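You operate a simulated robot arm through the tools that you are given. There is no shell and no other tool.

You are at the controls of a simulated two-armed robot. One attempt, no reset.

JOB
Hold the hand meter on the top of the cart steady with one hand and press the meter power button to switch it on with the other.

It is judged by the outcome, as a careful person would: the job done as asked, and still so three seconds after it is handed in. It fails if anything else is knocked over, pushed out of place, dropped, spilled or broken.

ROBOT AND FRAMES
Two 7-joint arms with two-finger parallel grippers on one trunk, on a base that drives. Base frame: it is fixed to the floor where the robot stands at the start and does not move with it; the origin is under the middle of the robot, x ahead of it, y to its left, z up. Readings come in m, rad, newtons and seconds.
The left shoulder is at the start at [0.03, 0.119, 0.935], the right one opposite. With the tool pointing down near the work surface each hand reaches from about 0.28 to 0.68 m from the robot's upright axis, wherever it stands, measured 20 degrees to its own side. Places, roughly: hand meter [-2, 0.25, 0.75]; meter power button [-1.9, 0.3, 0.8]. Payload 3.43 kg a hand.
Tool frame (each hand has its own): the origin (TCP) lies between the finger pads and is the grasp point; the fingertips stand 0.03 m ahead of it; z points along the fingers, y is the line along which they close. Largest opening 0.094 m; finger width 0.028, thickness 0.01; the body of the gripper, 0.05 by 0.096 m, starts 0.055 m behind the TCP.
Orientation is told as [roll, pitch, yaw] about the base's x, y, z axes, in that order, counted from this pose: with the fingers straight down and closing along the base's y, the tool's x points along the base's -x, its y along +y and its z along -z.

CONTROLS
- The arms move only by the tool arm_command. It takes "left_commands", "right_commands" or both (then of equal length, played together; a hand with none holds still); each is a list of rows, each a list of 6 numbers: the shift along the tool's x, y, z in m, then the turn, a rotation vector about the tool's x, y, z in rad. In form: [[x, y, z, ax, ay, az], ...]. A call has 1 to 20 rows; each row is the pose to reach, as a shift and turn from the pose commanded when the call began, along the tool's axes at that moment. "left_grip" and "right_grip" are, for a hand that has rows, the closure in counts, from 0 (fully open) to 255 (shut), set as the call begins (left out, the last holds). Each row takes 0.2 s and may step no farther than 0.05 m and 0.15 rad from the row before; otherwise, or with a gripper value out of range, the whole call is refused. Where a pose cannot be reached the arm comes as near as it can. A force on the tool above 40 N (or 10 N above the force at the start of the call, whichever is more), or a blocked arm, ends the call early, and 0.2 s more pass. The fingers move at their own pace (about 0.072 m/s each) and stop on an object; they squeeze with about 31 N. The grip force told is the motor's: it shows also when the fingers shut on nothing. Time passes only in rows, and 0.2 s behind the last, so rows that repeat a pose let the fingers close. The reply holds the time, the measured pose of the TCP, the force on the tool along the base axes, the opening and the grip force, in the units named above and with some noise, with the torque about the TCP (base axes, N m) and any sound that the robot's microphone picked up.
- Cameras (640 x 400 px; columns grow to the right, rows downward): "scene" is now at [0.0482, 0.0133, 1.6433]; the picture's right is [0.14, -0.99, 0.00], its down [-0.72, -0.10, -0.68] and it looks along [0.68, 0.09, -0.73] (base axes); focal length 269 px, centre (320, 200). "left" rides on the left gripper at [0.076, -0.014, -0.102] in its tool frame; the picture's right is [0.18, 0.98, 0.00], its down [-0.75, 0.14, -0.64] and it looks along [-0.63, 0.12, 0.77] (tool axes); focal length 243 px, centre (320, 200). "right" rides on the right gripper at [0.076, 0.014, -0.103] in its tool frame; the picture's right is [-0.18, 0.98, 0.00], its down [-0.75, -0.14, -0.64] and it looks along [-0.63, -0.12, 0.77] (tool axes); focal length 243 px, centre (320, 200). There is no depth. A picture from a camera that has moved, and an enlarged one, comes with that camera's place and axes in the base frame and with its lens.
- snapshot(camera): a new picture of that camera. No time passes.
- slide_trunk(by): slides the trunk up (or, below 0, down) by that many m; the arms and the scene camera ride with it, the base frame stays. It gives what a move gives, with no picture.
- drive_base(legs): drives the robot by 1 to 6 legs, each [ahead, turn to the left] in m and rad, along the robot's own axes; the way and the turn of a leg run together, so that a leg with both is an arc; at most 1.5 m and 3.142 rad a leg. The arms and the cameras ride along, it lands a little off, and it stops where it bumps. It gives what a move gives.
- aim_head(pan, tilt): turns the head with the scene camera to pan (to the left, within 2.496 rad either way) and tilt (down, from -0.506 to 1.204), counted from straight ahead of the robot. It gives what a move gives.
- zoom(camera, box): a new picture of the part [left, top, right, bottom] of that camera's present view, enlarged. No time passes.
- finish_job(): hands the job in; it is judged then, once.

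Nothing tells you exact positions but the pictures and the camera data. Unless the task says otherwise, let go and move clear before handing in.

The tools are called after ">>>" as name(argument=value, ...) on one line, values as JSON. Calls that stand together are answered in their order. arm_command: Moves the arms, as the interface text tells. Its arguments: {"type":"object","properties":{"left_commands":{"type":"array"},"left_grip":{"type":"number"},"right_commands":{"type":"array"},"right_grip":{"type":"number"}},"required":[]} The other tools are called the same way: slide_trunk (by) slides the trunk up or down; drive_base (legs) drives the base; aim_head (pan, tilt) turns the head that bears the scene camera; snapshot (camera) takes a picture; zoom (camera, box) takes an enlarged picture of a part of a camera's view; finish_job () hands the job in.

At the start:

```text
time: 0.0
left_position: [0.4511, 0.158, 1.0749]
left_tcp_rot: [-0.001, 0.0, -0.001]
left_contact_force: [0.7, -1.0, -0.1]
left_ft_torque: [-0.01, 0.01, -0.04]
left_gripper_width: 0.0939
left_gripper_force: 0.1
right_position: [0.3877, -0.1844, 1.0688]
right_tcp_rot: [0.0, -0.001, -0.001]
right_contact_force: [-0.4, -0.1, 1.0]
right_ft_torque: [0.01, -0.01, -0.02]
right_gripper_width: 0.0941
right_gripper_force: 0.1
trunk travel left (down, up): [-0.2, 0.21]
robot x, y, heading: [-0.0007, 0.0019, 0.001]
head pan, tilt: [0.136, 0.817]
```

scene: 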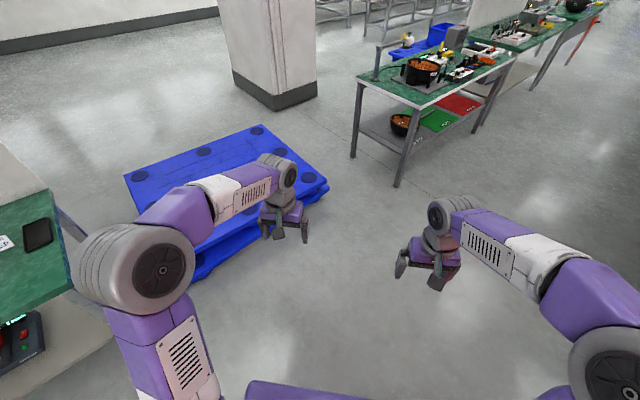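
right: 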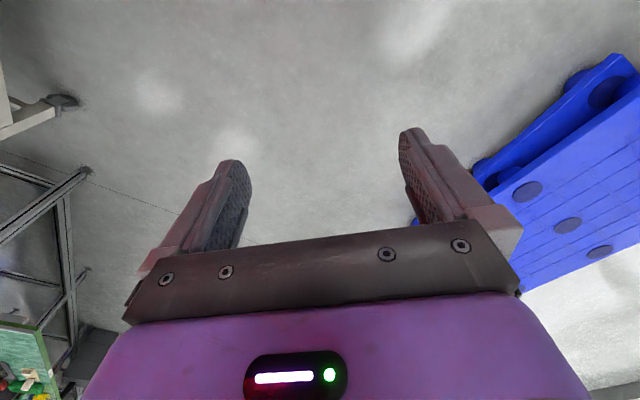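
left: 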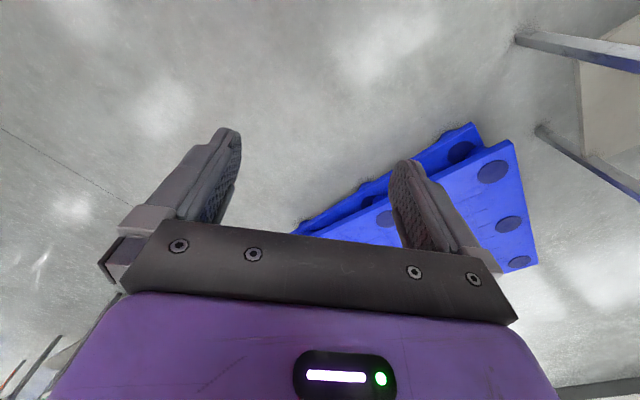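

The pictures show tables ahead and blue pallets to the left, but the meter should be behind me, near [-2, 0.25, 0.75]. I'll turn the head to look behind before driving.

>>> aim_head(pan=2.49, tilt=0.5)

>>> snapshot(camera="scene")

>>> aim_head(pan=-2.49, tilt=0.5)

>>> snapshot(camera="scene")

```text
time: 2.2
left_position: [0.4513, 0.157, 1.0745]
left_tcp_rot: [-0.002, 0.0, 0.0]
left_contact_force: [-0.1, -0.4, 0.1]
left_ft_torque: [-0.01, 0.0, -0.03]
left_gripper_width: 0.094
left_gripper_force: 0.1
right_position: [0.3883, -0.1851, 1.0685]
right_tcp_rot: [0.0, 0.001, 0.001]
right_contact_force: [-0.2, -0.5, 0.0]
right_ft_torque: [0.0, -0.01, 0.0]
right_gripper_width: 0.0943
right_gripper_force: 0.0
trunk travel left (down, up): [-0.2, 0.21]
robot x, y, heading: [0.0015, -0.0014, -0.005]
head pan, tilt: [2.491, 0.499]
```

```text
taken
camera scene: at [-0.1032, 0.0576, 1.6707], right [0.61, 0.8, 0.0], down [0.38, -0.29, -0.88], along [-0.7, 0.53, -0.48], focal length 269 px, centre (320, 200)
```

scene: 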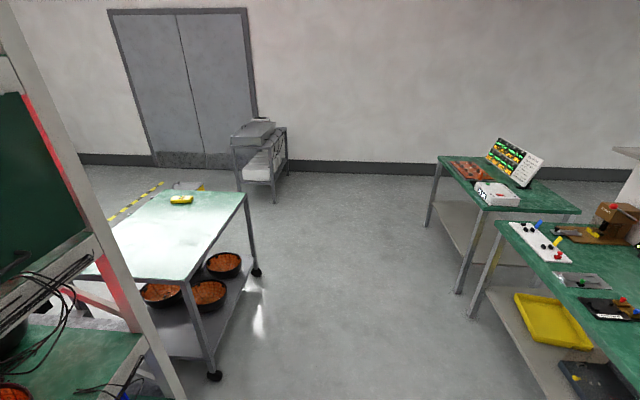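

```text
time: 6.1
left_position: [0.4523, 0.1568, 1.0747]
left_tcp_rot: [-0.001, 0.0, 0.0]
left_contact_force: [-0.1, 0.4, 0.3]
left_ft_torque: [0.05, 0.05, -0.02]
left_gripper_width: 0.0941
left_gripper_force: 0.0
right_position: [0.3874, -0.1842, 1.0682]
right_tcp_rot: [0.0, 0.0, -0.001]
right_contact_force: [0.4, -0.6, 0.1]
right_ft_torque: [-0.02, -0.01, -0.03]
right_gripper_width: 0.0938
right_gripper_force: 0.1
trunk travel left (down, up): [-0.2, 0.21]
robot x, y, heading: [0.0001, -0.0026, 0.0]
head pan, tilt: [-2.491, 0.499]
```

```text
taken
camera scene: at [-0.1033, -0.0528, 1.6707], right [-0.61, 0.8, 0.0], down [0.38, 0.29, -0.88], along [-0.7, -0.53, -0.48], focal length 269 px, centre (320, 200)
```

scene: 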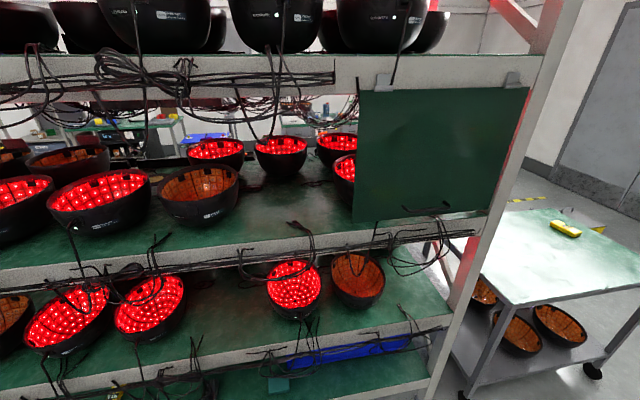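

The yellow hand meter lies on the cart behind me, at about [-2.05, 0.27]. A tall lamp rack stands close behind me on the right, so I'll zoom in on the meter and check the clearance around me before moving.

>>> aim_head(pan=2.49, tilt=0.5)

>>> zoom(camera="scene", box=[130, 170, 230, 232])

>>> aim_head(pan=1.57, tilt=0.8)

>>> snapshot(camera="scene")

>>> aim_head(pan=2.49, tilt=1.1)

>>> snapshot(camera="scene")

>>> aim_head(pan=-2.2, tilt=1.1)

>>> snapshot(camera="scene")

>>> aim_head(pan=-1.4, tilt=0.9)

>>> snapshot(camera="scene")

```text
time: 10.0
left_position: [0.4532, 0.1579, 1.0741]
left_tcp_rot: [-0.001, 0.001, -0.001]
left_contact_force: [0.5, 0.0, 0.7]
left_ft_torque: [-0.01, 0.01, 0.01]
left_gripper_width: 0.094
left_gripper_force: 0.2
right_position: [0.3879, -0.1833, 1.0692]
right_tcp_rot: [-0.002, 0.0, 0.0]
right_contact_force: [-0.2, -0.3, -0.7]
right_ft_torque: [-0.01, 0.0, 0.01]
right_gripper_width: 0.094
right_gripper_force: 0.0
trunk travel left (down, up): [-0.2, 0.21]
robot x, y, heading: [0.0018, 0.0006, -0.002]
head pan, tilt: [2.491, 0.499]
```

```text
6.40 times, centred on (180, 201) of scene
camera zoom: at [-0.1033, 0.0576, 1.6707], right [0.61, 0.8, 0.0], down [0.38, -0.29, -0.88], along [-0.7, 0.53, -0.48], focal length 1722 px, centre (1216, 194)
```

zoom: 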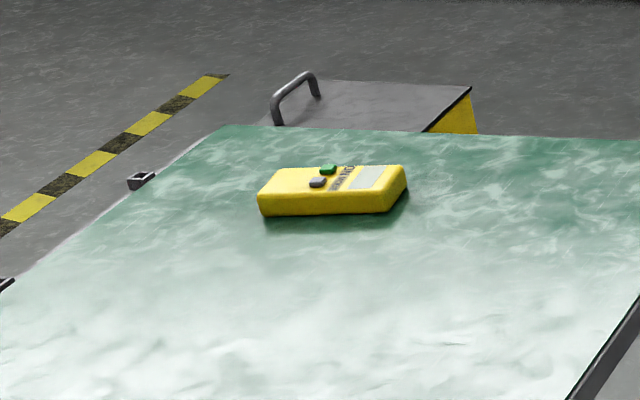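

```text
time: 11.2
left_position: [0.4526, 0.1582, 1.0745]
left_tcp_rot: [0.0, -0.001, 0.001]
left_contact_force: [0.0, 0.5, -0.6]
left_ft_torque: [-0.02, -0.01, 0.01]
left_gripper_width: 0.0939
left_gripper_force: 0.1
right_position: [0.3877, -0.1851, 1.0691]
right_tcp_rot: [0.002, 0.0, 0.001]
right_contact_force: [-1.0, 0.8, -0.8]
right_ft_torque: [0.0, 0.0, 0.03]
right_gripper_width: 0.0939
right_gripper_force: 0.0
trunk travel left (down, up): [-0.2, 0.21]
robot x, y, heading: [-0.0004, -0.0002, 0.0]
head pan, tilt: [1.571, 0.799]
```

```text
taken
camera scene: at [-0.031, 0.0831, 1.6447], right [1.0, 0.0, 0.0], down [0.0, -0.72, -0.7], along [0.0, 0.7, -0.72], focal length 269 px, centre (320, 200)
```

scene: 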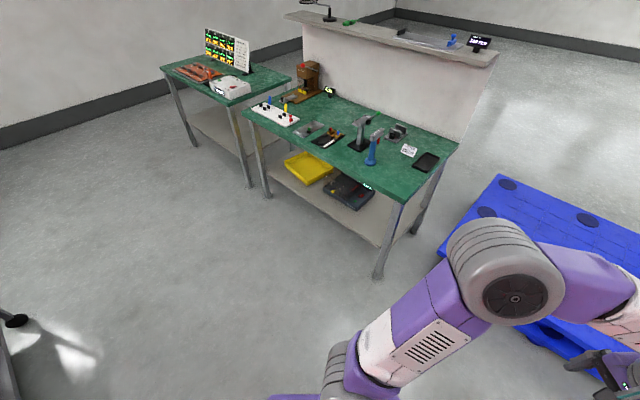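

```text
time: 12.4
left_position: [0.4525, 0.1565, 1.0745]
left_tcp_rot: [0.001, -0.001, 0.001]
left_contact_force: [0.3, 0.2, -0.1]
left_ft_torque: [0.01, -0.01, 0.01]
left_gripper_width: 0.0939
left_gripper_force: 0.0
right_position: [0.3884, -0.1848, 1.0691]
right_tcp_rot: [0.0, 0.0, 0.0]
right_contact_force: [-0.1, -0.1, 0.2]
right_ft_torque: [-0.02, 0.0, 0.0]
right_gripper_width: 0.094
right_gripper_force: 0.1
trunk travel left (down, up): [-0.2, 0.21]
robot x, y, heading: [0.0003, -0.0025, 0.001]
head pan, tilt: [2.491, 1.1]
```

```text
taken
camera scene: at [-0.0811, 0.0407, 1.623], right [0.61, 0.8, 0.0], down [0.71, -0.54, -0.45], along [-0.36, 0.28, -0.89], focal length 269 px, centre (320, 200)
```

scene: 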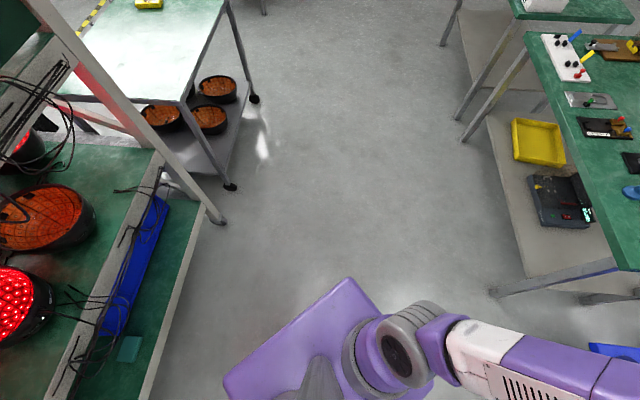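

```text
time: 16.2
left_position: [0.4523, 0.158, 1.074]
left_tcp_rot: [0.0, 0.0, -0.002]
left_contact_force: [0.0, 0.5, -1.1]
left_ft_torque: [0.02, 0.01, -0.01]
left_gripper_width: 0.0943
left_gripper_force: 0.0
right_position: [0.3883, -0.1841, 1.0688]
right_tcp_rot: [0.0, 0.0, 0.0]
right_contact_force: [0.2, -0.2, 0.4]
right_ft_torque: [-0.01, -0.02, 0.02]
right_gripper_width: 0.0941
right_gripper_force: 0.1
trunk travel left (down, up): [-0.2, 0.21]
robot x, y, heading: [0.0005, -0.0, 0.001]
head pan, tilt: [-2.201, 1.1]
```

```text
taken
camera scene: at [-0.0681, -0.0486, 1.623], right [-0.81, 0.59, 0.0], down [0.52, 0.72, -0.45], along [-0.27, -0.37, -0.89], focal length 269 px, centre (320, 200)
```

scene: 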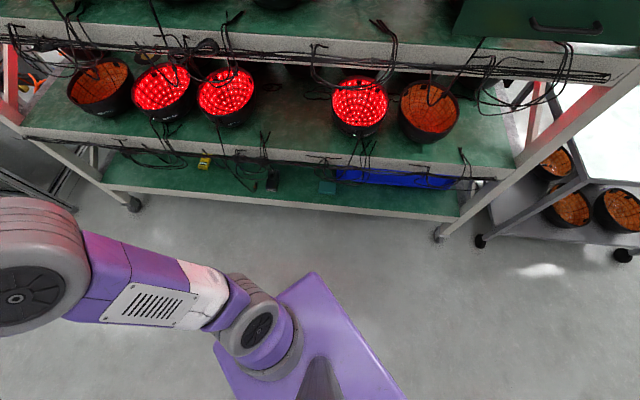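

```text
time: 17.3
left_position: [0.4526, 0.1582, 1.0751]
left_tcp_rot: [-0.001, 0.002, -0.002]
left_contact_force: [0.4, 0.2, -0.3]
left_ft_torque: [-0.03, 0.0, -0.01]
left_gripper_width: 0.0937
left_gripper_force: 0.1
right_position: [0.3871, -0.1842, 1.0693]
right_tcp_rot: [0.001, 0.0, 0.001]
right_contact_force: [0.6, -0.3, 0.4]
right_ft_torque: [0.01, -0.02, -0.02]
right_gripper_width: 0.094
right_gripper_force: 0.0
trunk travel left (down, up): [-0.2, 0.21]
robot x, y, heading: [-0.0005, 0.0035, 0.001]
head pan, tilt: [-1.4, 0.901]
```

```text
taken
camera scene: at [-0.0181, -0.072, 1.6368], right [-0.99, -0.17, 0.0], down [-0.13, 0.77, -0.62], along [0.11, -0.61, -0.78], focal length 269 px, centre (320, 200)
```

scene: 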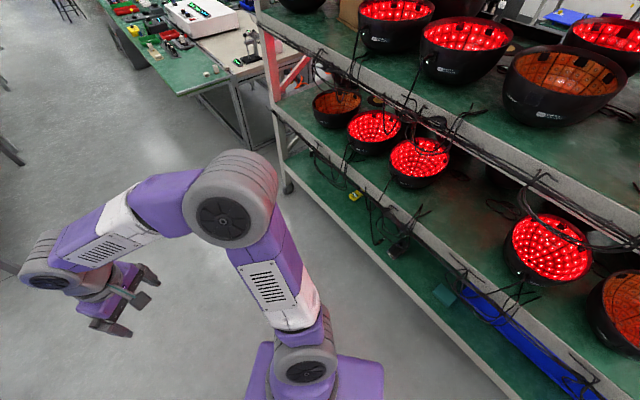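

The cart runs roughly from [-1.9, 0.7] to [-1.2, 0.15], and the meter lies near its far end with its long axis across the cart. The rack post is at about [-1.0, -0.07], and the aisle between cart and tables is about 1.6 m wide. I'll turn left toward the far end of the cart, drive part of the way, and look again.

>>> aim_head(pan=0.0, tilt=0.5)

>>> drive_base(legs=[[0, 2.487]])

>>> snapshot(camera="scene")

```text
time: 18.8
left_position: [0.453, 0.1577, 1.0749]
left_tcp_rot: [0.002, 0.001, -0.003]
left_contact_force: [-0.1, -0.5, 0.3]
left_ft_torque: [0.01, 0.03, -0.01]
left_gripper_width: 0.0938
left_gripper_force: 0.0
right_position: [0.3875, -0.1843, 1.0686]
right_tcp_rot: [0.0, 0.001, 0.0]
right_contact_force: [-0.3, 0.3, 0.4]
right_ft_torque: [-0.01, -0.03, -0.02]
right_gripper_width: 0.0941
right_gripper_force: 0.0
trunk travel left (down, up): [-0.2, 0.21]
robot x, y, heading: [0.0016, -0.0006, 0.0]
head pan, tilt: [0.0, 0.499]
```

```text
time: 25.2
left_position: [-0.4592, 0.1359, 1.0745]
left_tcp_rot: [0.002, -0.002, 2.519]
left_contact_force: [-0.4, -0.1, 0.2]
left_ft_torque: [-0.04, 0.01, 0.03]
left_gripper_width: 0.0939
left_gripper_force: 0.0
right_position: [-0.2075, 0.3764, 1.069]
right_tcp_rot: [0.0, 0.0, 2.519]
right_contact_force: [0.1, -0.3, 0.7]
right_ft_torque: [0.01, 0.01, 0.02]
right_gripper_width: 0.0939
right_gripper_force: 0.0
trunk travel left (down, up): [-0.2, 0.21]
robot x, y, heading: [-0.0022, 0.0009, 2.519]
head pan, tilt: [0.0, 0.499]
```

```text
taken
camera scene: at [-0.0505, 0.0379, 1.6707], right [0.58, 0.81, 0.0], down [0.39, -0.28, -0.88], along [-0.71, 0.51, -0.48], focal length 269 px, centre (320, 200)
```

scene: 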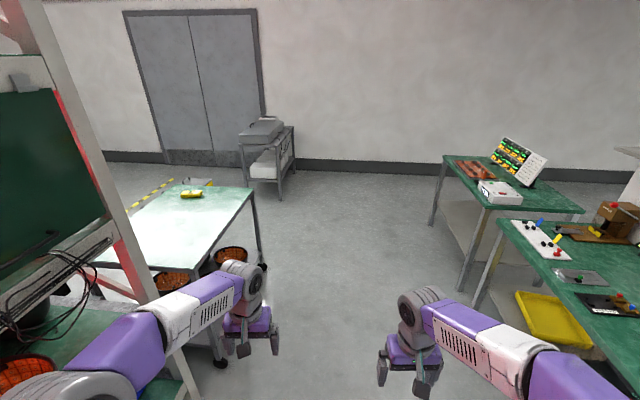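

I'm now facing down the aisle, with the cart front-left and the rack post about 0.64 m to my left. I'll bear slightly right and drive forward.

>>> drive_base(legs=[[0, -0.07], [1.3, 0]])

>>> aim_head(pan=0.6, tilt=0.7)

>>> snapshot(camera="scene")

```text
time: 32.3
left_position: [-1.5, 0.9906, 1.0742]
left_tcp_rot: [-0.001, 0.001, 2.484]
left_contact_force: [-0.5, 0.7, -0.7]
left_ft_torque: [0.01, 0.02, 0.06]
left_gripper_width: 0.094
left_gripper_force: 0.2
right_position: [-1.2392, 1.2212, 1.0696]
right_tcp_rot: [-0.001, 0.002, 2.482]
right_contact_force: [-0.4, 0.6, -1.0]
right_ft_torque: [0.0, 0.0, 0.0]
right_gripper_width: 0.0941
right_gripper_force: 0.2
trunk travel left (down, up): [-0.2, 0.21]
robot x, y, heading: [-1.0496, 0.8399, 2.487]
head pan, tilt: [0.0, 0.499]
```

```text
time: 33.3
left_position: [-1.5003, 0.9906, 1.0749]
left_tcp_rot: [0.001, 0.0, 2.485]
left_contact_force: [0.7, -1.0, -0.9]
left_ft_torque: [0.01, -0.02, 0.01]
left_gripper_width: 0.0937
left_gripper_force: 0.0
right_position: [-1.2391, 1.2206, 1.0677]
right_tcp_rot: [0.0, 0.001, 2.481]
right_contact_force: [-0.3, 0.7, -0.2]
right_ft_torque: [0.04, 0.01, -0.03]
right_gripper_width: 0.0939
right_gripper_force: 0.0
trunk travel left (down, up): [-0.2, 0.21]
robot x, y, heading: [-1.0476, 0.8359, 2.485]
head pan, tilt: [0.6, 0.7]
```

```text
taken
camera scene: at [-1.1073, 0.8273, 1.653], right [0.06, 1.0, 0.0], down [0.64, -0.04, -0.77], along [-0.76, 0.05, -0.64], focal length 269 px, centre (320, 200)
```

scene: 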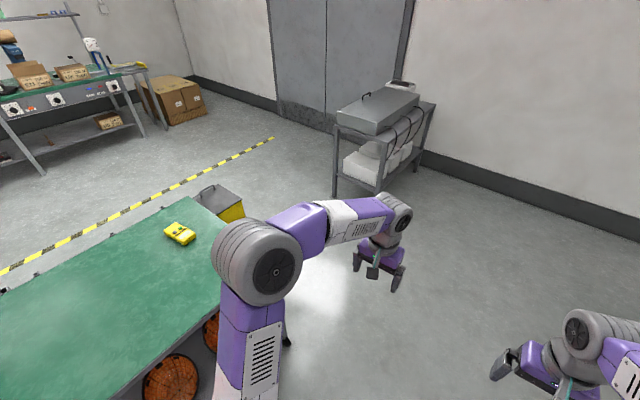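

The yellow meter is visible on the far part of the cart, with a grey and yellow box on the floor just past the cart's end. I'll drive a little farther and look at that box and the meter.

>>> drive_base(legs=[[0.8, 0]])

>>> aim_head(pan=1.3, tilt=0.8)

>>> snapshot(camera="scene")

```text
time: 37.6
left_position: [-2.1208, 1.4957, 1.0751]
left_tcp_rot: [-0.001, 0.001, 2.46]
left_contact_force: [-0.3, 0.7, 0.1]
left_ft_torque: [-0.01, -0.02, -0.03]
left_gripper_width: 0.0939
left_gripper_force: 0.1
right_position: [-1.8549, 1.7196, 1.0683]
right_tcp_rot: [0.0, 0.001, 2.462]
right_contact_force: [0.0, -0.2, 0.4]
right_ft_torque: [-0.02, 0.03, -0.01]
right_gripper_width: 0.0942
right_gripper_force: 0.1
trunk travel left (down, up): [-0.2, 0.21]
robot x, y, heading: [-1.6716, 1.3339, 2.464]
head pan, tilt: [0.6, 0.7]
```

```text
time: 38.7
left_position: [-2.1206, 1.4951, 1.0739]
left_tcp_rot: [0.0, -0.001, 2.459]
left_contact_force: [1.2, 0.4, 0.2]
left_ft_torque: [0.0, 0.02, -0.01]
left_gripper_width: 0.0938
left_gripper_force: 0.0
right_position: [-1.8544, 1.7205, 1.0687]
right_tcp_rot: [0.001, -0.001, 2.46]
right_contact_force: [-0.1, -0.6, 0.5]
right_ft_torque: [0.03, 0.03, -0.01]
right_gripper_width: 0.0937
right_gripper_force: 0.0
trunk travel left (down, up): [-0.2, 0.21]
robot x, y, heading: [-1.674, 1.3301, 2.46]
head pan, tilt: [1.3, 0.799]
```

```text
taken
camera scene: at [-1.7127, 1.2693, 1.6447], right [-0.58, 0.81, 0.0], down [0.58, 0.42, -0.7], along [-0.57, -0.4, -0.72], focal length 269 px, centre (320, 200)
```

scene: 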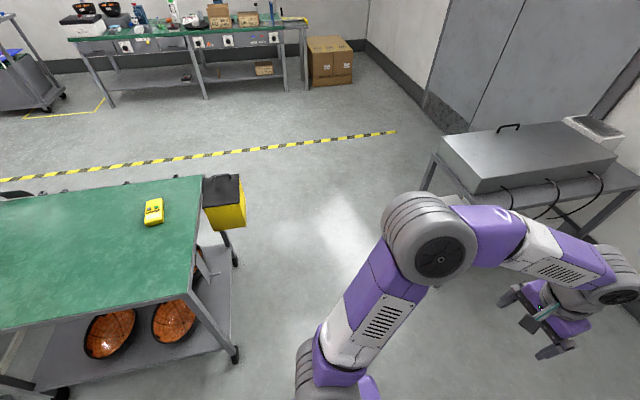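

The bin hangs on the end of the cart near its far corner, and the meter sits close to the same end. I'll zoom in on the meter and the bin.

>>> zoom(camera="scene", box=[110, 160, 270, 260])

>>> zoom(camera="scene", box=[135, 190, 175, 230])

```text
4.00 times, centred on (190, 210) of scene
camera zoom: at [-1.7127, 1.2693, 1.6447], right [-0.58, 0.81, 0.0], down [0.58, 0.42, -0.7], along [-0.57, -0.4, -0.72], focal length 1076 px, centre (840, 160)
```

zoom: 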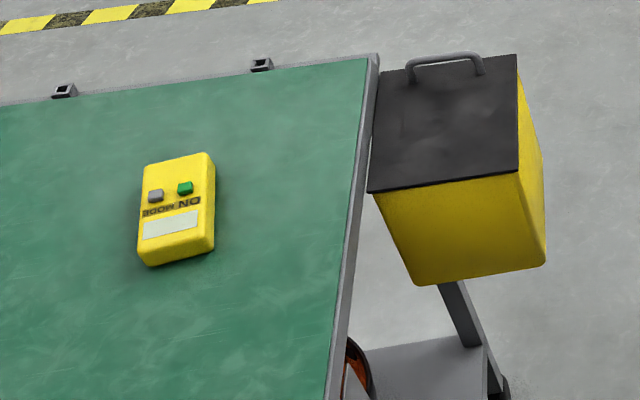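

```text
10.00 times, centred on (155, 210) of scene
camera zoom: at [-1.7127, 1.2693, 1.6447], right [-0.58, 0.81, 0.0], down [0.58, 0.42, -0.7], along [-0.57, -0.4, -0.72], focal length 2691 px, centre (1970, 100)
```

zoom: 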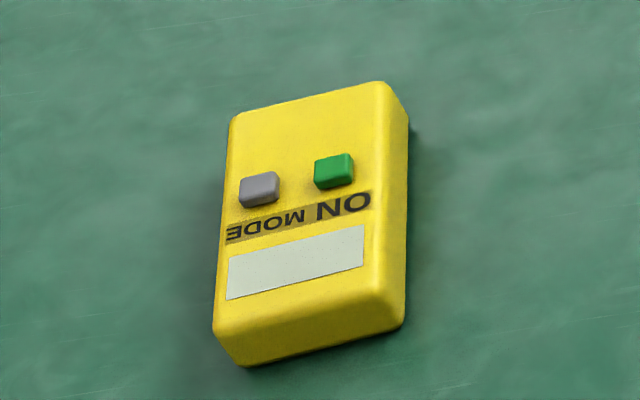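

The meter lies at about [-1.93, 0.25, 0.79]. Its green button is marked ON and the grey one MODE, so green is the power button, at about [-1.94, 0.254]. Before choosing where to stand, I'll check my own footprint.

>>> aim_head(pan=0, tilt=1.2)

>>> snapshot(camera="scene")

>>> aim_head(pan=0.9, tilt=1.2)

>>> snapshot(camera="scene")

```text
time: 40.1
left_position: [-2.1201, 1.4943, 1.0745]
left_tcp_rot: [0.001, 0.001, 2.461]
left_contact_force: [-0.6, -0.9, 0.3]
left_ft_torque: [0.03, -0.01, 0.0]
left_gripper_width: 0.094
left_gripper_force: 0.1
right_position: [-1.8551, 1.7205, 1.0691]
right_tcp_rot: [0.001, -0.001, 2.459]
right_contact_force: [-0.4, 0.1, 0.4]
right_ft_torque: [-0.02, -0.02, -0.02]
right_gripper_width: 0.0939
right_gripper_force: 0.1
trunk travel left (down, up): [-0.2, 0.21]
robot x, y, heading: [-1.6705, 1.3327, 2.459]
head pan, tilt: [0.0, 1.201]
```

```text
taken
camera scene: at [-1.6905, 1.3512, 1.617], right [0.63, 0.78, 0.0], down [0.72, -0.59, -0.36], along [-0.28, 0.23, -0.93], focal length 269 px, centre (320, 200)
```

scene: 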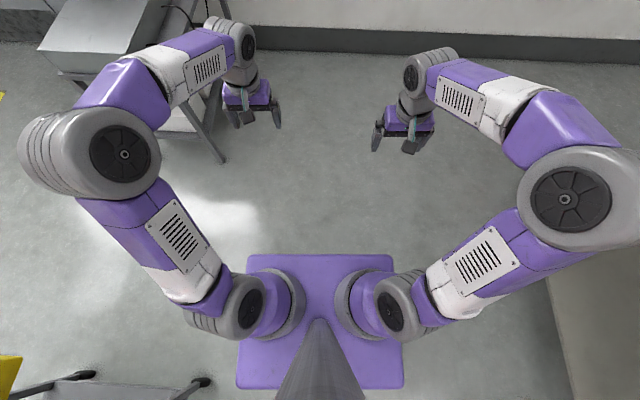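

```text
time: 41.4
left_position: [-2.1197, 1.4944, 1.0745]
left_tcp_rot: [-0.001, 0.001, 2.46]
left_contact_force: [0.4, -0.2, -0.6]
left_ft_torque: [0.05, -0.02, -0.03]
left_gripper_width: 0.094
left_gripper_force: 0.0
right_position: [-1.8532, 1.7197, 1.0692]
right_tcp_rot: [-0.001, 0.001, 2.461]
right_contact_force: [0.1, -0.2, 0.5]
right_ft_torque: [-0.02, 0.02, 0.01]
right_gripper_width: 0.094
right_gripper_force: 0.1
trunk travel left (down, up): [-0.2, 0.21]
robot x, y, heading: [-1.6691, 1.3324, 2.461]
head pan, tilt: [0.901, 1.201]
```

```text
taken
camera scene: at [-1.7016, 1.3039, 1.617], right [-0.22, 0.98, 0.0], down [0.91, 0.2, -0.36], along [-0.35, -0.08, -0.93], focal length 269 px, centre (320, 200)
```

scene: 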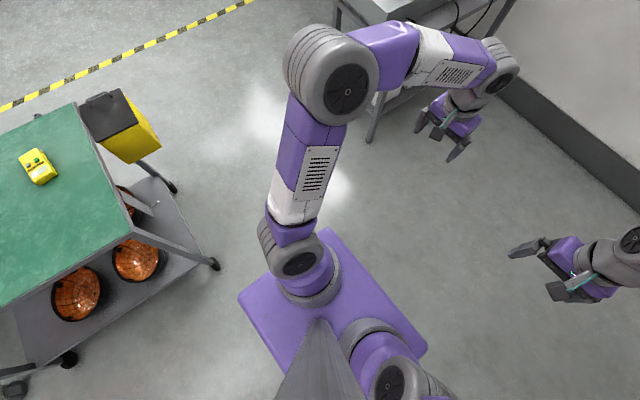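

My own footprint is hidden under the torso plate, so I'll tilt the right wrist back so its camera can see the front of the base.

>>> arm_command(right_commands=[[0, 0, 0, 0, 0.15, 0], [0, 0, 0, 0, 0.3, 0], [0, 0, 0, 0, 0.45, 0], [0, 0, 0, 0, 0.6, 0]])

>>> snapshot(camera="right")

```text
time: 42.4
left_position: [-2.1196, 1.4953, 1.0735]
left_tcp_rot: [0.0, 0.0, 2.461]
left_contact_force: [-0.2, -0.4, 0.7]
left_ft_torque: [-0.01, -0.01, 0.0]
left_gripper_width: 0.0939
left_gripper_force: 0.1
right_position: [-1.8549, 1.721, 1.0676]
right_tcp_rot: [0.0, 0.602, 2.462]
right_contact_force: [-0.6, -0.3, -0.5]
right_ft_torque: [0.0, 0.01, 0.0]
right_gripper_width: 0.0938
right_gripper_force: 0.0
trunk travel left (down, up): [-0.2, 0.21]
robot x, y, heading: [-1.6697, 1.3342, 2.464]
head pan, tilt: [0.901, 1.201]
```

```text
taken
camera right: at [-1.8618, 1.7066, 1.1968], right [-0.74, -0.67, -0.1], down [-0.68, 0.73, 0.1], along [0.01, 0.15, -0.99], focal length 243 px, centre (320, 200)
```

right: 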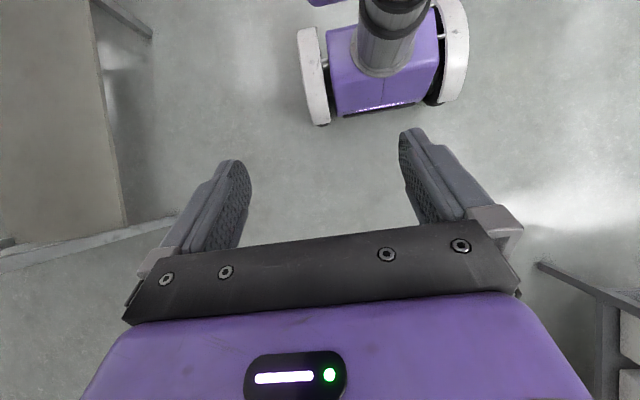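

My base is small: wheels about 0.29 m to each side and 0.18 m ahead. I'll straighten the right wrist and drive around the corner of the cart to a staging point off its end, about [-2.5, 0.77], turned to face the cart.

>>> arm_command(right_commands=[[0, 0, 0, 0, -0.15, 0], [0, 0, 0, 0, -0.3, 0], [0, 0, 0, 0, -0.45, 0], [0, 0, 0, 0, -0.6, 0]])

>>> drive_base(legs=[[0, 1.265], [1.0, 0]])

>>> aim_head(pan=1.4, tilt=0.9)

>>> snapshot(camera="scene")

```text
time: 43.4
left_position: [-2.1201, 1.4957, 1.0746]
left_tcp_rot: [0.001, 0.001, 2.461]
left_contact_force: [0.0, -1.0, 0.6]
left_ft_torque: [0.03, 0.01, 0.02]
left_gripper_width: 0.0939
left_gripper_force: 0.0
right_position: [-1.854, 1.7213, 1.0689]
right_tcp_rot: [0.001, -0.003, 2.462]
right_contact_force: [0.4, 0.6, -0.9]
right_ft_torque: [-0.02, 0.04, -0.02]
right_gripper_width: 0.0941
right_gripper_force: 0.0
trunk travel left (down, up): [-0.2, 0.21]
robot x, y, heading: [-1.6662, 1.3323, 2.461]
head pan, tilt: [0.901, 1.201]
```

```text
time: 51.7
left_position: [-2.8011, 0.4087, 1.0749]
left_tcp_rot: [0.0, -0.001, -2.567]
left_contact_force: [-0.8, -0.3, -0.1]
left_ft_torque: [-0.01, 0.0, -0.01]
left_gripper_width: 0.0941
left_gripper_force: 0.0
right_position: [-2.9352, 0.7322, 1.0688]
right_tcp_rot: [0.0, 0.0, -2.565]
right_contact_force: [0.2, 0.8, -0.4]
right_ft_torque: [0.01, 0.0, 0.0]
right_gripper_width: 0.0941
right_gripper_force: 0.0
trunk travel left (down, up): [-0.2, 0.21]
robot x, y, heading: [-2.5056, 0.7878, -2.561]
head pan, tilt: [0.901, 1.201]
```

```text
time: 52.6
left_position: [-2.8031, 0.4091, 1.0742]
left_tcp_rot: [-0.001, -0.003, -2.566]
left_contact_force: [0.7, 0.3, -0.8]
left_ft_torque: [-0.01, 0.02, 0.0]
left_gripper_width: 0.0939
left_gripper_force: 0.0
right_position: [-2.9349, 0.731, 1.0689]
right_tcp_rot: [0.001, 0.001, -2.566]
right_contact_force: [0.8, -0.3, 0.4]
right_ft_torque: [-0.05, -0.03, 0.0]
right_gripper_width: 0.0938
right_gripper_force: 0.0
trunk travel left (down, up): [-0.2, 0.21]
robot x, y, heading: [-2.5063, 0.7865, -2.564]
head pan, tilt: [1.4, 0.901]
```

```text
taken
camera scene: at [-2.4547, 0.7367, 1.6368], right [-0.92, -0.39, 0.0], down [-0.31, 0.72, -0.62], along [0.24, -0.57, -0.78], focal length 269 px, centre (320, 200)
```

scene: 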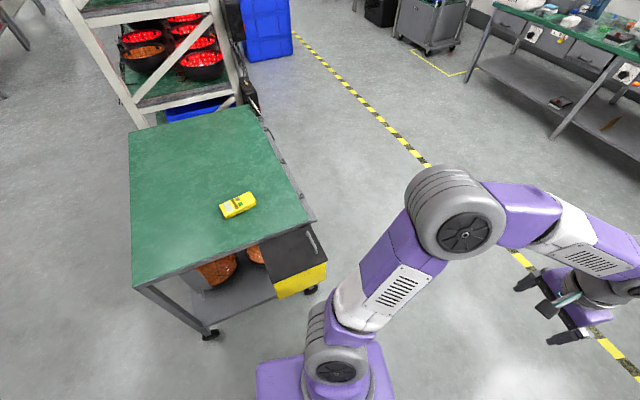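

I'm at the staging point off the end of the cart, and the rack and other things are well clear. I'll turn left to face the cart end and look again.

>>> drive_base(legs=[[0, 1.91]])

>>> aim_head(pan=0, tilt=0.8)

>>> snapshot(camera="scene")

```text
time: 57.5
left_position: [-2.058, 0.6249, 1.0749]
left_tcp_rot: [0.0, 0.0, -0.681]
left_contact_force: [0.7, 0.3, 0.7]
left_ft_torque: [-0.02, 0.02, -0.01]
left_gripper_width: 0.094
left_gripper_force: 0.0
right_position: [-2.3234, 0.4002, 1.0679]
right_tcp_rot: [-0.001, 0.0, -0.683]
right_contact_force: [0.5, -0.3, 0.0]
right_ft_torque: [0.01, 0.01, 0.02]
right_gripper_width: 0.0938
right_gripper_force: 0.1
trunk travel left (down, up): [-0.2, 0.21]
robot x, y, heading: [-2.505, 0.7884, -0.684]
head pan, tilt: [1.4, 0.901]
```

```text
time: 59.0
left_position: [-2.058, 0.6242, 1.0734]
left_tcp_rot: [0.0, -0.001, -0.681]
left_contact_force: [-0.9, -0.1, 0.5]
left_ft_torque: [0.04, 0.02, -0.04]
left_gripper_width: 0.0939
left_gripper_force: 0.0
right_position: [-2.3236, 0.3996, 1.0665]
right_tcp_rot: [0.001, -0.001, -0.683]
right_contact_force: [-0.1, -0.2, 0.5]
right_ft_torque: [0.01, -0.02, 0.04]
right_gripper_width: 0.0941
right_gripper_force: 0.1
trunk travel left (down, up): [-0.2, 0.21]
robot x, y, heading: [-2.5063, 0.7902, -0.684]
head pan, tilt: [0.0, 0.799]
```

```text
taken
camera scene: at [-2.4701, 0.758, 1.6447], right [-0.63, -0.78, 0.0], down [-0.56, 0.45, -0.7], along [0.54, -0.44, -0.72], focal length 269 px, centre (320, 200)
```

scene: 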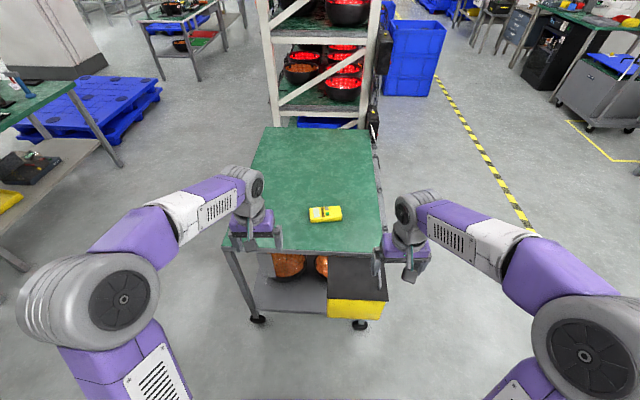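

I'm facing the cart end with the meter straight ahead, about 0.80 m from my axis; the cart edge is at 0.64 m. I'll drive forward 0.24 m, which puts the meter at about 0.56 m and keeps the base clear of the cart and bin.

>>> drive_base(legs=[[0.24, 0]])

>>> aim_head(pan=0, tilt=1.0)

>>> snapshot(camera="scene")

>>> zoom(camera="scene", box=[270, 140, 370, 203])

```text
time: 60.8
left_position: [-1.8703, 0.4747, 1.075]
left_tcp_rot: [-0.001, -0.002, -0.679]
left_contact_force: [0.1, 0.3, -0.2]
left_ft_torque: [0.01, -0.02, 0.02]
left_gripper_width: 0.0939
left_gripper_force: 0.1
right_position: [-2.1353, 0.2477, 1.0675]
right_tcp_rot: [-0.001, 0.0, -0.68]
right_contact_force: [0.5, -0.1, -0.1]
right_ft_torque: [0.01, 0.03, 0.01]
right_gripper_width: 0.094
right_gripper_force: 0.2
trunk travel left (down, up): [-0.2, 0.21]
robot x, y, heading: [-2.3202, 0.6384, -0.681]
head pan, tilt: [0.0, 0.799]
```

```text
time: 61.6
left_position: [-1.8704, 0.475, 1.0752]
left_tcp_rot: [0.001, 0.0, -0.679]
left_contact_force: [0.5, 0.4, 0.1]
left_ft_torque: [-0.02, 0.01, -0.01]
left_gripper_width: 0.0942
left_gripper_force: 0.2
right_position: [-2.1352, 0.2483, 1.0678]
right_tcp_rot: [0.0, -0.002, -0.678]
right_contact_force: [0.1, -0.3, 0.0]
right_ft_torque: [0.0, -0.01, -0.02]
right_gripper_width: 0.0942
right_gripper_force: 0.1
trunk travel left (down, up): [-0.2, 0.21]
robot x, y, heading: [-2.3189, 0.6356, -0.679]
head pan, tilt: [0.0, 1.0]
```

```text
taken
camera scene: at [-2.2917, 0.6138, 1.6296], right [-0.63, -0.78, 0.0], down [-0.65, 0.53, -0.54], along [0.42, -0.34, -0.84], focal length 269 px, centre (320, 200)
```

scene: 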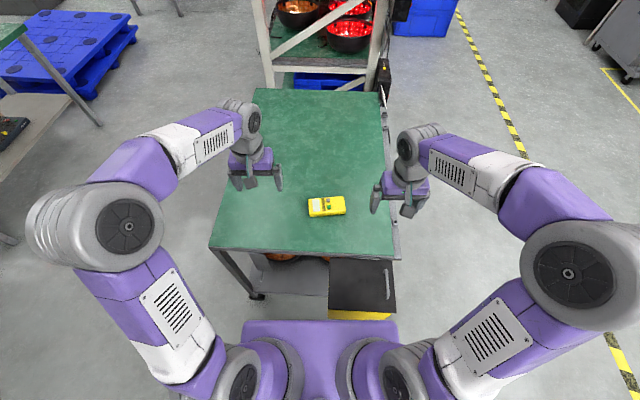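

```text
6.35 times, centred on (320, 172) of scene
camera zoom: at [-2.2917, 0.6138, 1.6296], right [-0.63, -0.78, 0.0], down [-0.65, 0.53, -0.54], along [0.42, -0.34, -0.84], focal length 1708 px, centre (320, 381)
```

zoom: 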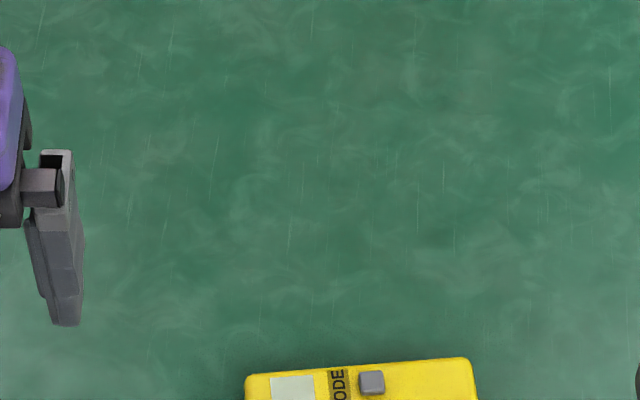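

The hands hang above the cart, on either side of the meter, which is at about pixel (327, 206). I'll zoom in on it to place it precisely.

>>> zoom(camera="scene", box=[295, 188, 359, 228])

```text
10.00 times, centred on (327, 208) of scene
camera zoom: at [-2.2917, 0.6138, 1.6296], right [-0.63, -0.78, 0.0], down [-0.65, 0.53, -0.54], along [0.42, -0.34, -0.84], focal length 2691 px, centre (250, 120)
```

zoom: 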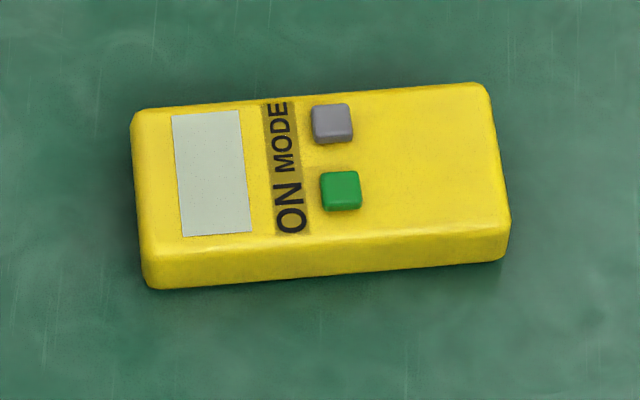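

Three views agree that the green ON button's top is at about [-1.934, 0.285, 0.831]. The meter body is about 0.126 × 0.06 m, with the display end to my left and the green button on my near side.

The plan is to grip the display end with the left hand, its fingers closing front to back, and press the button with the closed right fingers. I'll turn the wrists up here in free air first.

>>> arm_command(left_commands=[[0, 0, 0, 0, 0, 0.134], [0, 0, 0, 0, 0, 0.268], [0, 0, 0, 0, 0, 0.402], [0, 0, 0, 0, 0, 0.537], [0, 0, 0, 0, 0, 0.671], [0, 0, 0, 0, 0, 0.805], [0, 0, 0, 0, 0, 0.94], [0, 0, 0, 0, 0, 1.074], [0, 0, 0, 0, 0, 1.208], [0, 0, 0, 0, 0, 1.343], [0, 0, 0, 0, 0, 1.477]], right_commands=[[0, 0, 0, 0, 0, -0.143], [0, 0, 0, 0, 0, -0.286], [0, 0, 0, 0, 0, -0.428], [0, 0, 0, 0, 0, -0.571], [0, 0, 0, 0, 0, -0.714], [0, 0, 0, 0, 0, -0.857], [0, 0, 0, 0, 0, -1.0], [0, 0, 0, 0, 0, -1.142], [0, 0, 0, 0, 0, -1.285], [0, 0, 0, 0, 0, -1.428], [0, 0, 0, 0, 0, -1.571]], left_grip=0, right_grip=255)

>>> snapshot(camera="scene")

>>> snapshot(camera="left")

>>> snapshot(camera="right")

```text
time: 64.0
left_position: [-1.8701, 0.4749, 1.075]
left_tcp_rot: [0.001, 0.0, -2.16]
left_contact_force: [-0.3, 0.1, -0.4]
left_ft_torque: [0.02, 0.01, 0.0]
left_gripper_width: 0.0938
left_gripper_force: 0.0
right_position: [-2.1368, 0.2486, 1.0708]
right_tcp_rot: [-0.001, 0.0, 0.895]
right_contact_force: [0.1, -0.5, 0.0]
right_ft_torque: [-0.01, 0.02, 0.0]
right_gripper_width: 0.0
right_gripper_force: 31.4
trunk travel left (down, up): [-0.2, 0.21]
robot x, y, heading: [-2.3207, 0.6374, -0.682]
head pan, tilt: [0.0, 1.0]
```

```text
taken
camera scene: at [-2.2915, 0.6135, 1.6296], right [-0.63, -0.78, 0.0], down [-0.66, 0.53, -0.54], along [0.42, -0.34, -0.84], focal length 269 px, centre (320, 200)
```

scene: 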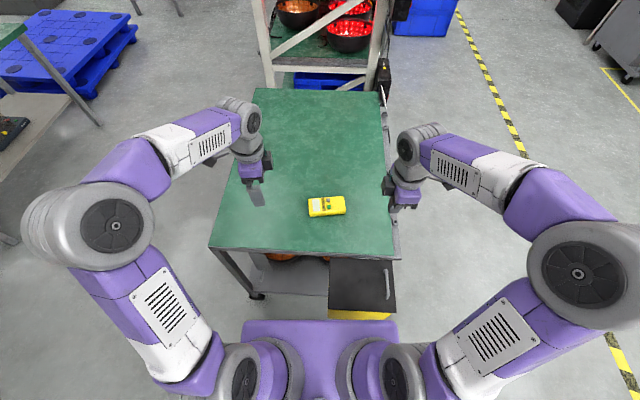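

```text
taken
camera left: at [-1.8402, 0.5461, 1.1775], right [0.92, -0.39, 0.0], down [-0.3, -0.71, 0.64], along [-0.25, -0.59, -0.77], focal length 243 px, centre (320, 200)
```

left: 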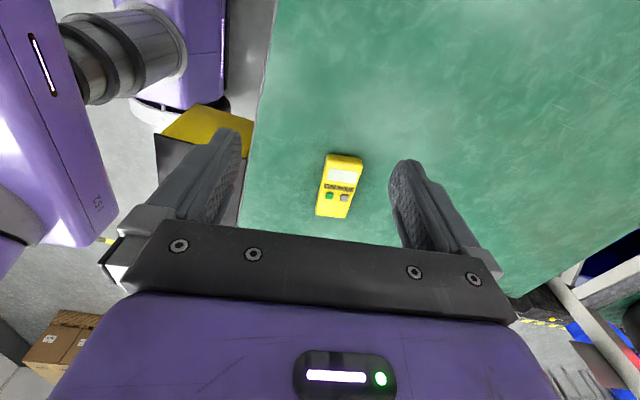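

```text
taken
camera right: at [-2.1959, 0.1978, 1.1718], right [-0.65, 0.76, 0.0], down [0.58, 0.5, 0.64], along [0.49, 0.42, -0.77], focal length 243 px, centre (320, 200)
```

right: 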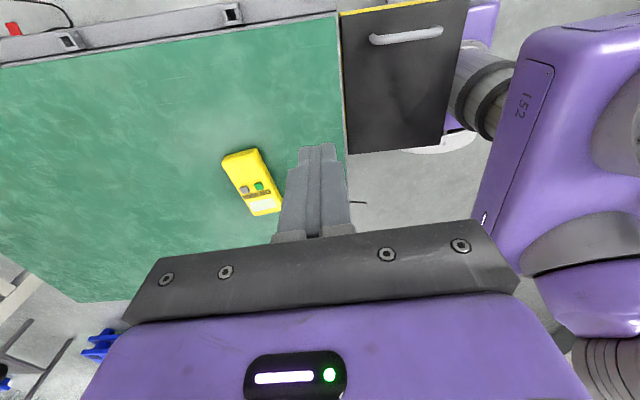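

Both wrists turned as intended and everything is clear. I'll zoom the wrist cameras onto the meter to refine where the button, top face and table are.

>>> zoom(camera="left", box=[296, 140, 392, 230])

>>> zoom(camera="right", box=[200, 140, 296, 230])

>>> zoom(camera="scene", box=[295, 188, 359, 228])

```text
4.44 times, centred on (344, 185) of left
camera zoom: at [-1.8402, 0.5461, 1.1775], right [0.92, -0.39, 0.0], down [-0.3, -0.71, 0.64], along [-0.25, -0.59, -0.77], focal length 1078 px, centre (213, 267)
```

zoom: 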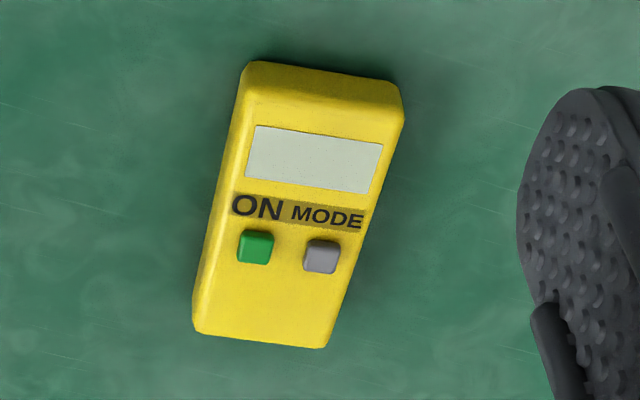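

```text
4.44 times, centred on (248, 185) of right
camera zoom: at [-2.1959, 0.1978, 1.1718], right [-0.65, 0.76, 0.0], down [0.58, 0.5, 0.64], along [0.49, 0.42, -0.77], focal length 1078 px, centre (640, 267)
```

zoom: 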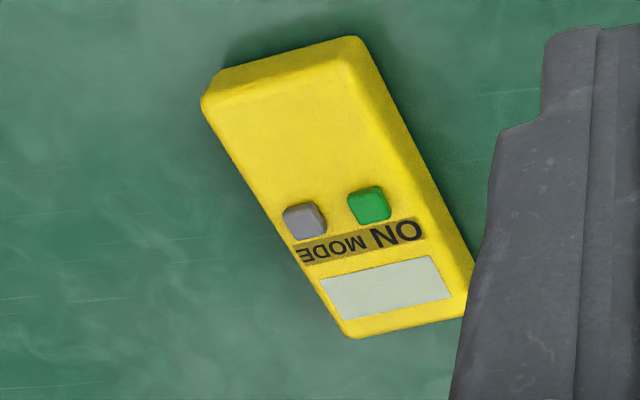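

```text
10.00 times, centred on (327, 208) of scene
camera zoom: at [-2.2915, 0.6135, 1.6296], right [-0.63, -0.78, 0.0], down [-0.66, 0.53, -0.54], along [0.42, -0.34, -0.84], focal length 2691 px, centre (250, 120)
```

zoom: 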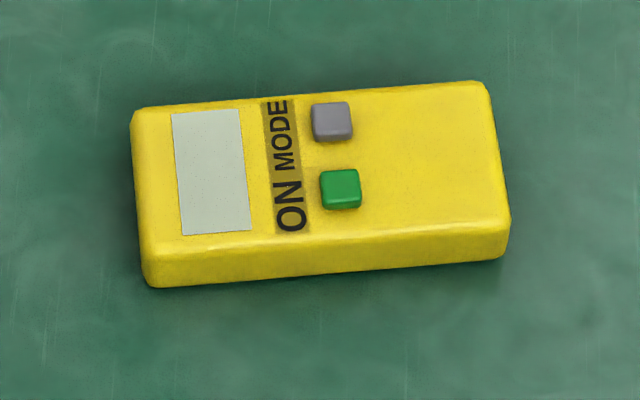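

Wrist and head cameras agree: button top at about [-1.933, 0.2825, 0.828], table at z ≈ 0.80, and a grip point at about [-1.895, 0.3155] on the display end. I'll bring the left hand to a pregrasp just above that point, leaning left to leave room for the right hand.

>>> arm_command(left_commands=[[-0.0227, 0.0113, 0.0242, 0, -0.058, 0], [-0.0454, 0.0226, 0.0483, 0, -0.117, 0], [-0.068, 0.0339, 0.0725, 0, -0.175, 0], [-0.0907, 0.0452, 0.0967, 0, -0.233, 0], [-0.1134, 0.0565, 0.1208, 0, -0.292, 0], [-0.1361, 0.0678, 0.145, 0, -0.35, 0], [-0.1361, 0.0678, 0.145, 0, -0.35, 0]], left_grip=0)

>>> snapshot(camera="scene")

>>> snapshot(camera="left")

>>> snapshot(camera="right")

```text
time: 65.6
left_position: [-1.8885, 0.3228, 0.928]
left_tcp_rot: [-0.001, -0.351, -2.156]
left_contact_force: [-0.3, -0.3, -0.7]
left_ft_torque: [0.02, -0.01, 0.0]
left_gripper_width: 0.0942
left_gripper_force: 0.0
right_position: [-2.1352, 0.2493, 1.0701]
right_tcp_rot: [-0.002, 0.001, 0.891]
right_contact_force: [1.1, -0.3, -0.1]
right_ft_torque: [-0.03, 0.0, 0.0]
right_gripper_width: 0.0
right_gripper_force: 30.7
trunk travel left (down, up): [-0.2, 0.21]
robot x, y, heading: [-2.3196, 0.6361, -0.68]
head pan, tilt: [0.0, 1.0]
```

```text
taken
camera scene: at [-2.2918, 0.614, 1.6296], right [-0.63, -0.78, 0.0], down [-0.66, 0.53, -0.54], along [0.42, -0.34, -0.84], focal length 269 px, centre (320, 200)
```

scene: 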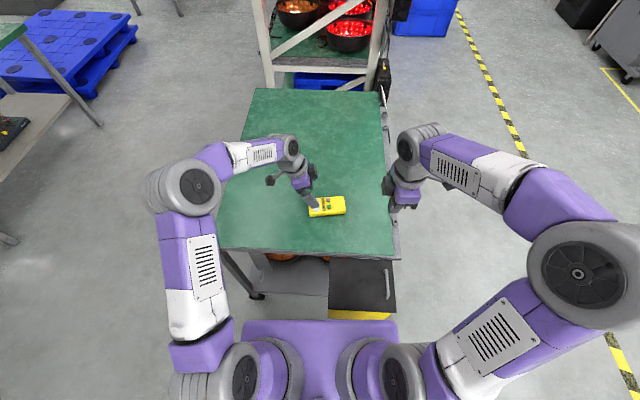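

```text
taken
camera left: at [-1.8425, 0.4198, 1.0002], right [0.92, -0.4, -0.06], down [-0.15, -0.48, 0.86], along [-0.37, -0.78, -0.5], focal length 243 px, centre (320, 200)
```

left: 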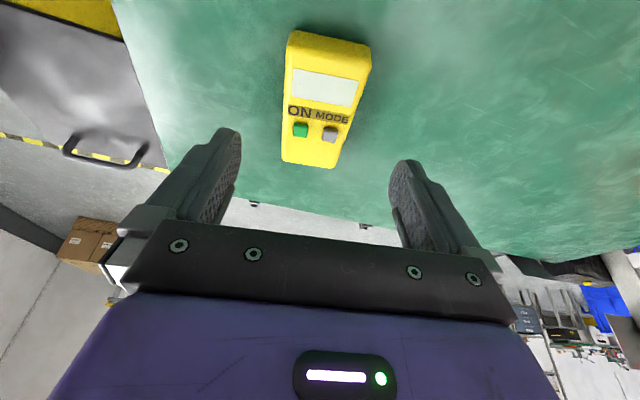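

```text
taken
camera right: at [-2.1962, 0.1984, 1.172], right [-0.65, 0.76, 0.0], down [0.58, 0.5, 0.64], along [0.49, 0.42, -0.77], focal length 243 px, centre (320, 200)
```

right: 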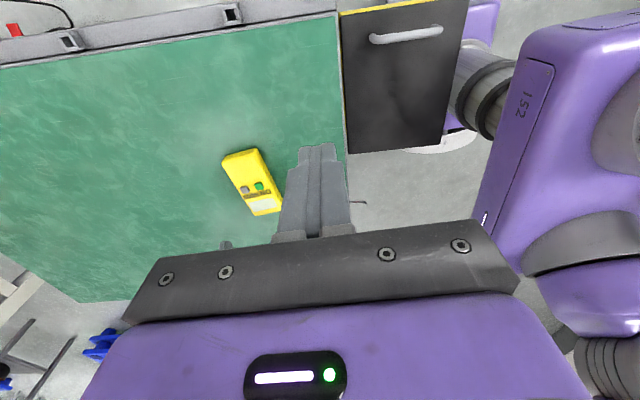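

The left hand is centred over the display end, with its fingers on either side of the meter. I'll lower it to about z = 0.845 and check clearance to the table before the last bit.

>>> arm_command(left_commands=[[0.0073, 0, 0.02, 0, 0, 0], [0.0146, 0, 0.04, 0, 0, 0], [0.0218, 0, 0.06, 0, 0, 0], [0.0291, 0, 0.0799, 0, 0, 0], [0.0291, 0, 0.0799, 0, 0, 0]], left_grip=0)

>>> zoom(camera="scene", box=[260, 160, 380, 235])

>>> snapshot(camera="left")

>>> zoom(camera="right", box=[180, 130, 330, 250])

```text
time: 66.8
left_position: [-1.8907, 0.3229, 0.8433]
left_tcp_rot: [0.0, -0.349, -2.156]
left_contact_force: [-0.4, 0.3, -1.2]
left_ft_torque: [0.01, 0.03, 0.06]
left_gripper_width: 0.094
left_gripper_force: 0.1
right_position: [-2.1362, 0.249, 1.0694]
right_tcp_rot: [0.001, 0.0, 0.891]
right_contact_force: [0.4, 0.7, 0.2]
right_ft_torque: [-0.01, -0.03, 0.02]
right_gripper_width: 0.0
right_gripper_force: 31.0
trunk travel left (down, up): [-0.2, 0.21]
robot x, y, heading: [-2.322, 0.6364, -0.68]
head pan, tilt: [0.0, 1.0]
```

```text
5.33 times, centred on (320, 198) of scene
camera zoom: at [-2.2917, 0.6137, 1.6296], right [-0.63, -0.78, 0.0], down [-0.66, 0.53, -0.54], along [0.42, -0.34, -0.84], focal length 1435 px, centre (320, 213)
```

zoom: 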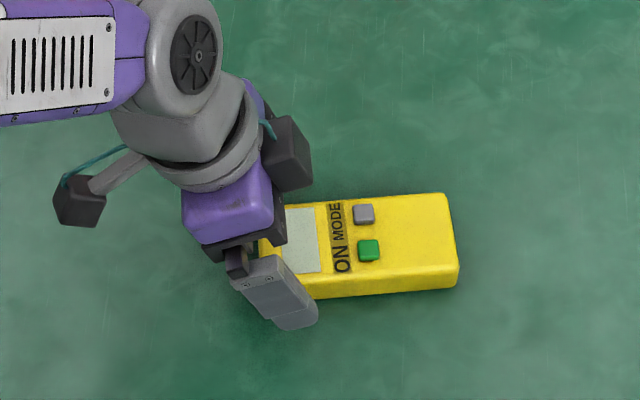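

```text
taken
camera left: at [-1.8442, 0.4198, 0.9138], right [0.92, -0.4, -0.06], down [-0.15, -0.48, 0.86], along [-0.37, -0.78, -0.5], focal length 243 px, centre (320, 200)
```

left: 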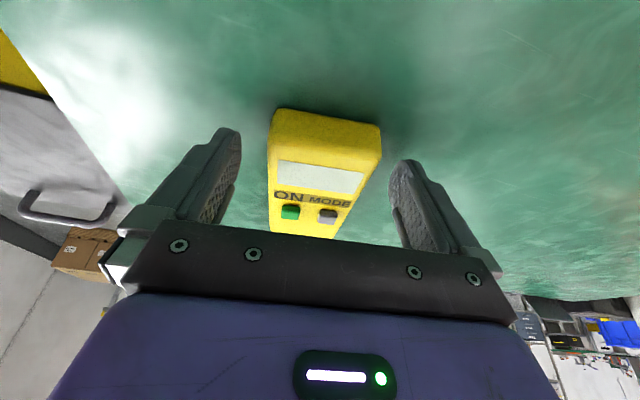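

```text
3.33 times, centred on (255, 190) of right
camera zoom: at [-2.196, 0.1982, 1.1719], right [-0.65, 0.76, 0.0], down [0.58, 0.5, 0.64], along [0.49, 0.42, -0.77], focal length 809 px, centre (537, 233)
```

zoom: 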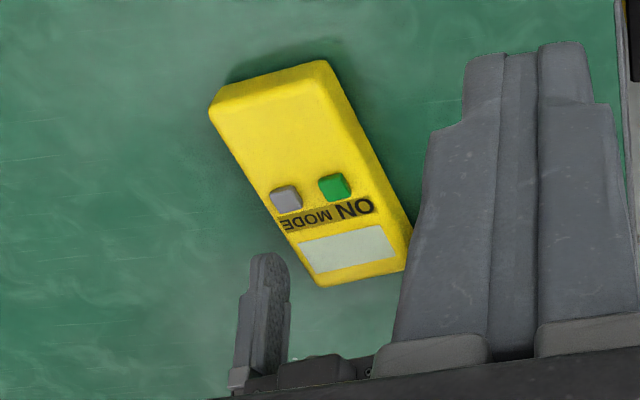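

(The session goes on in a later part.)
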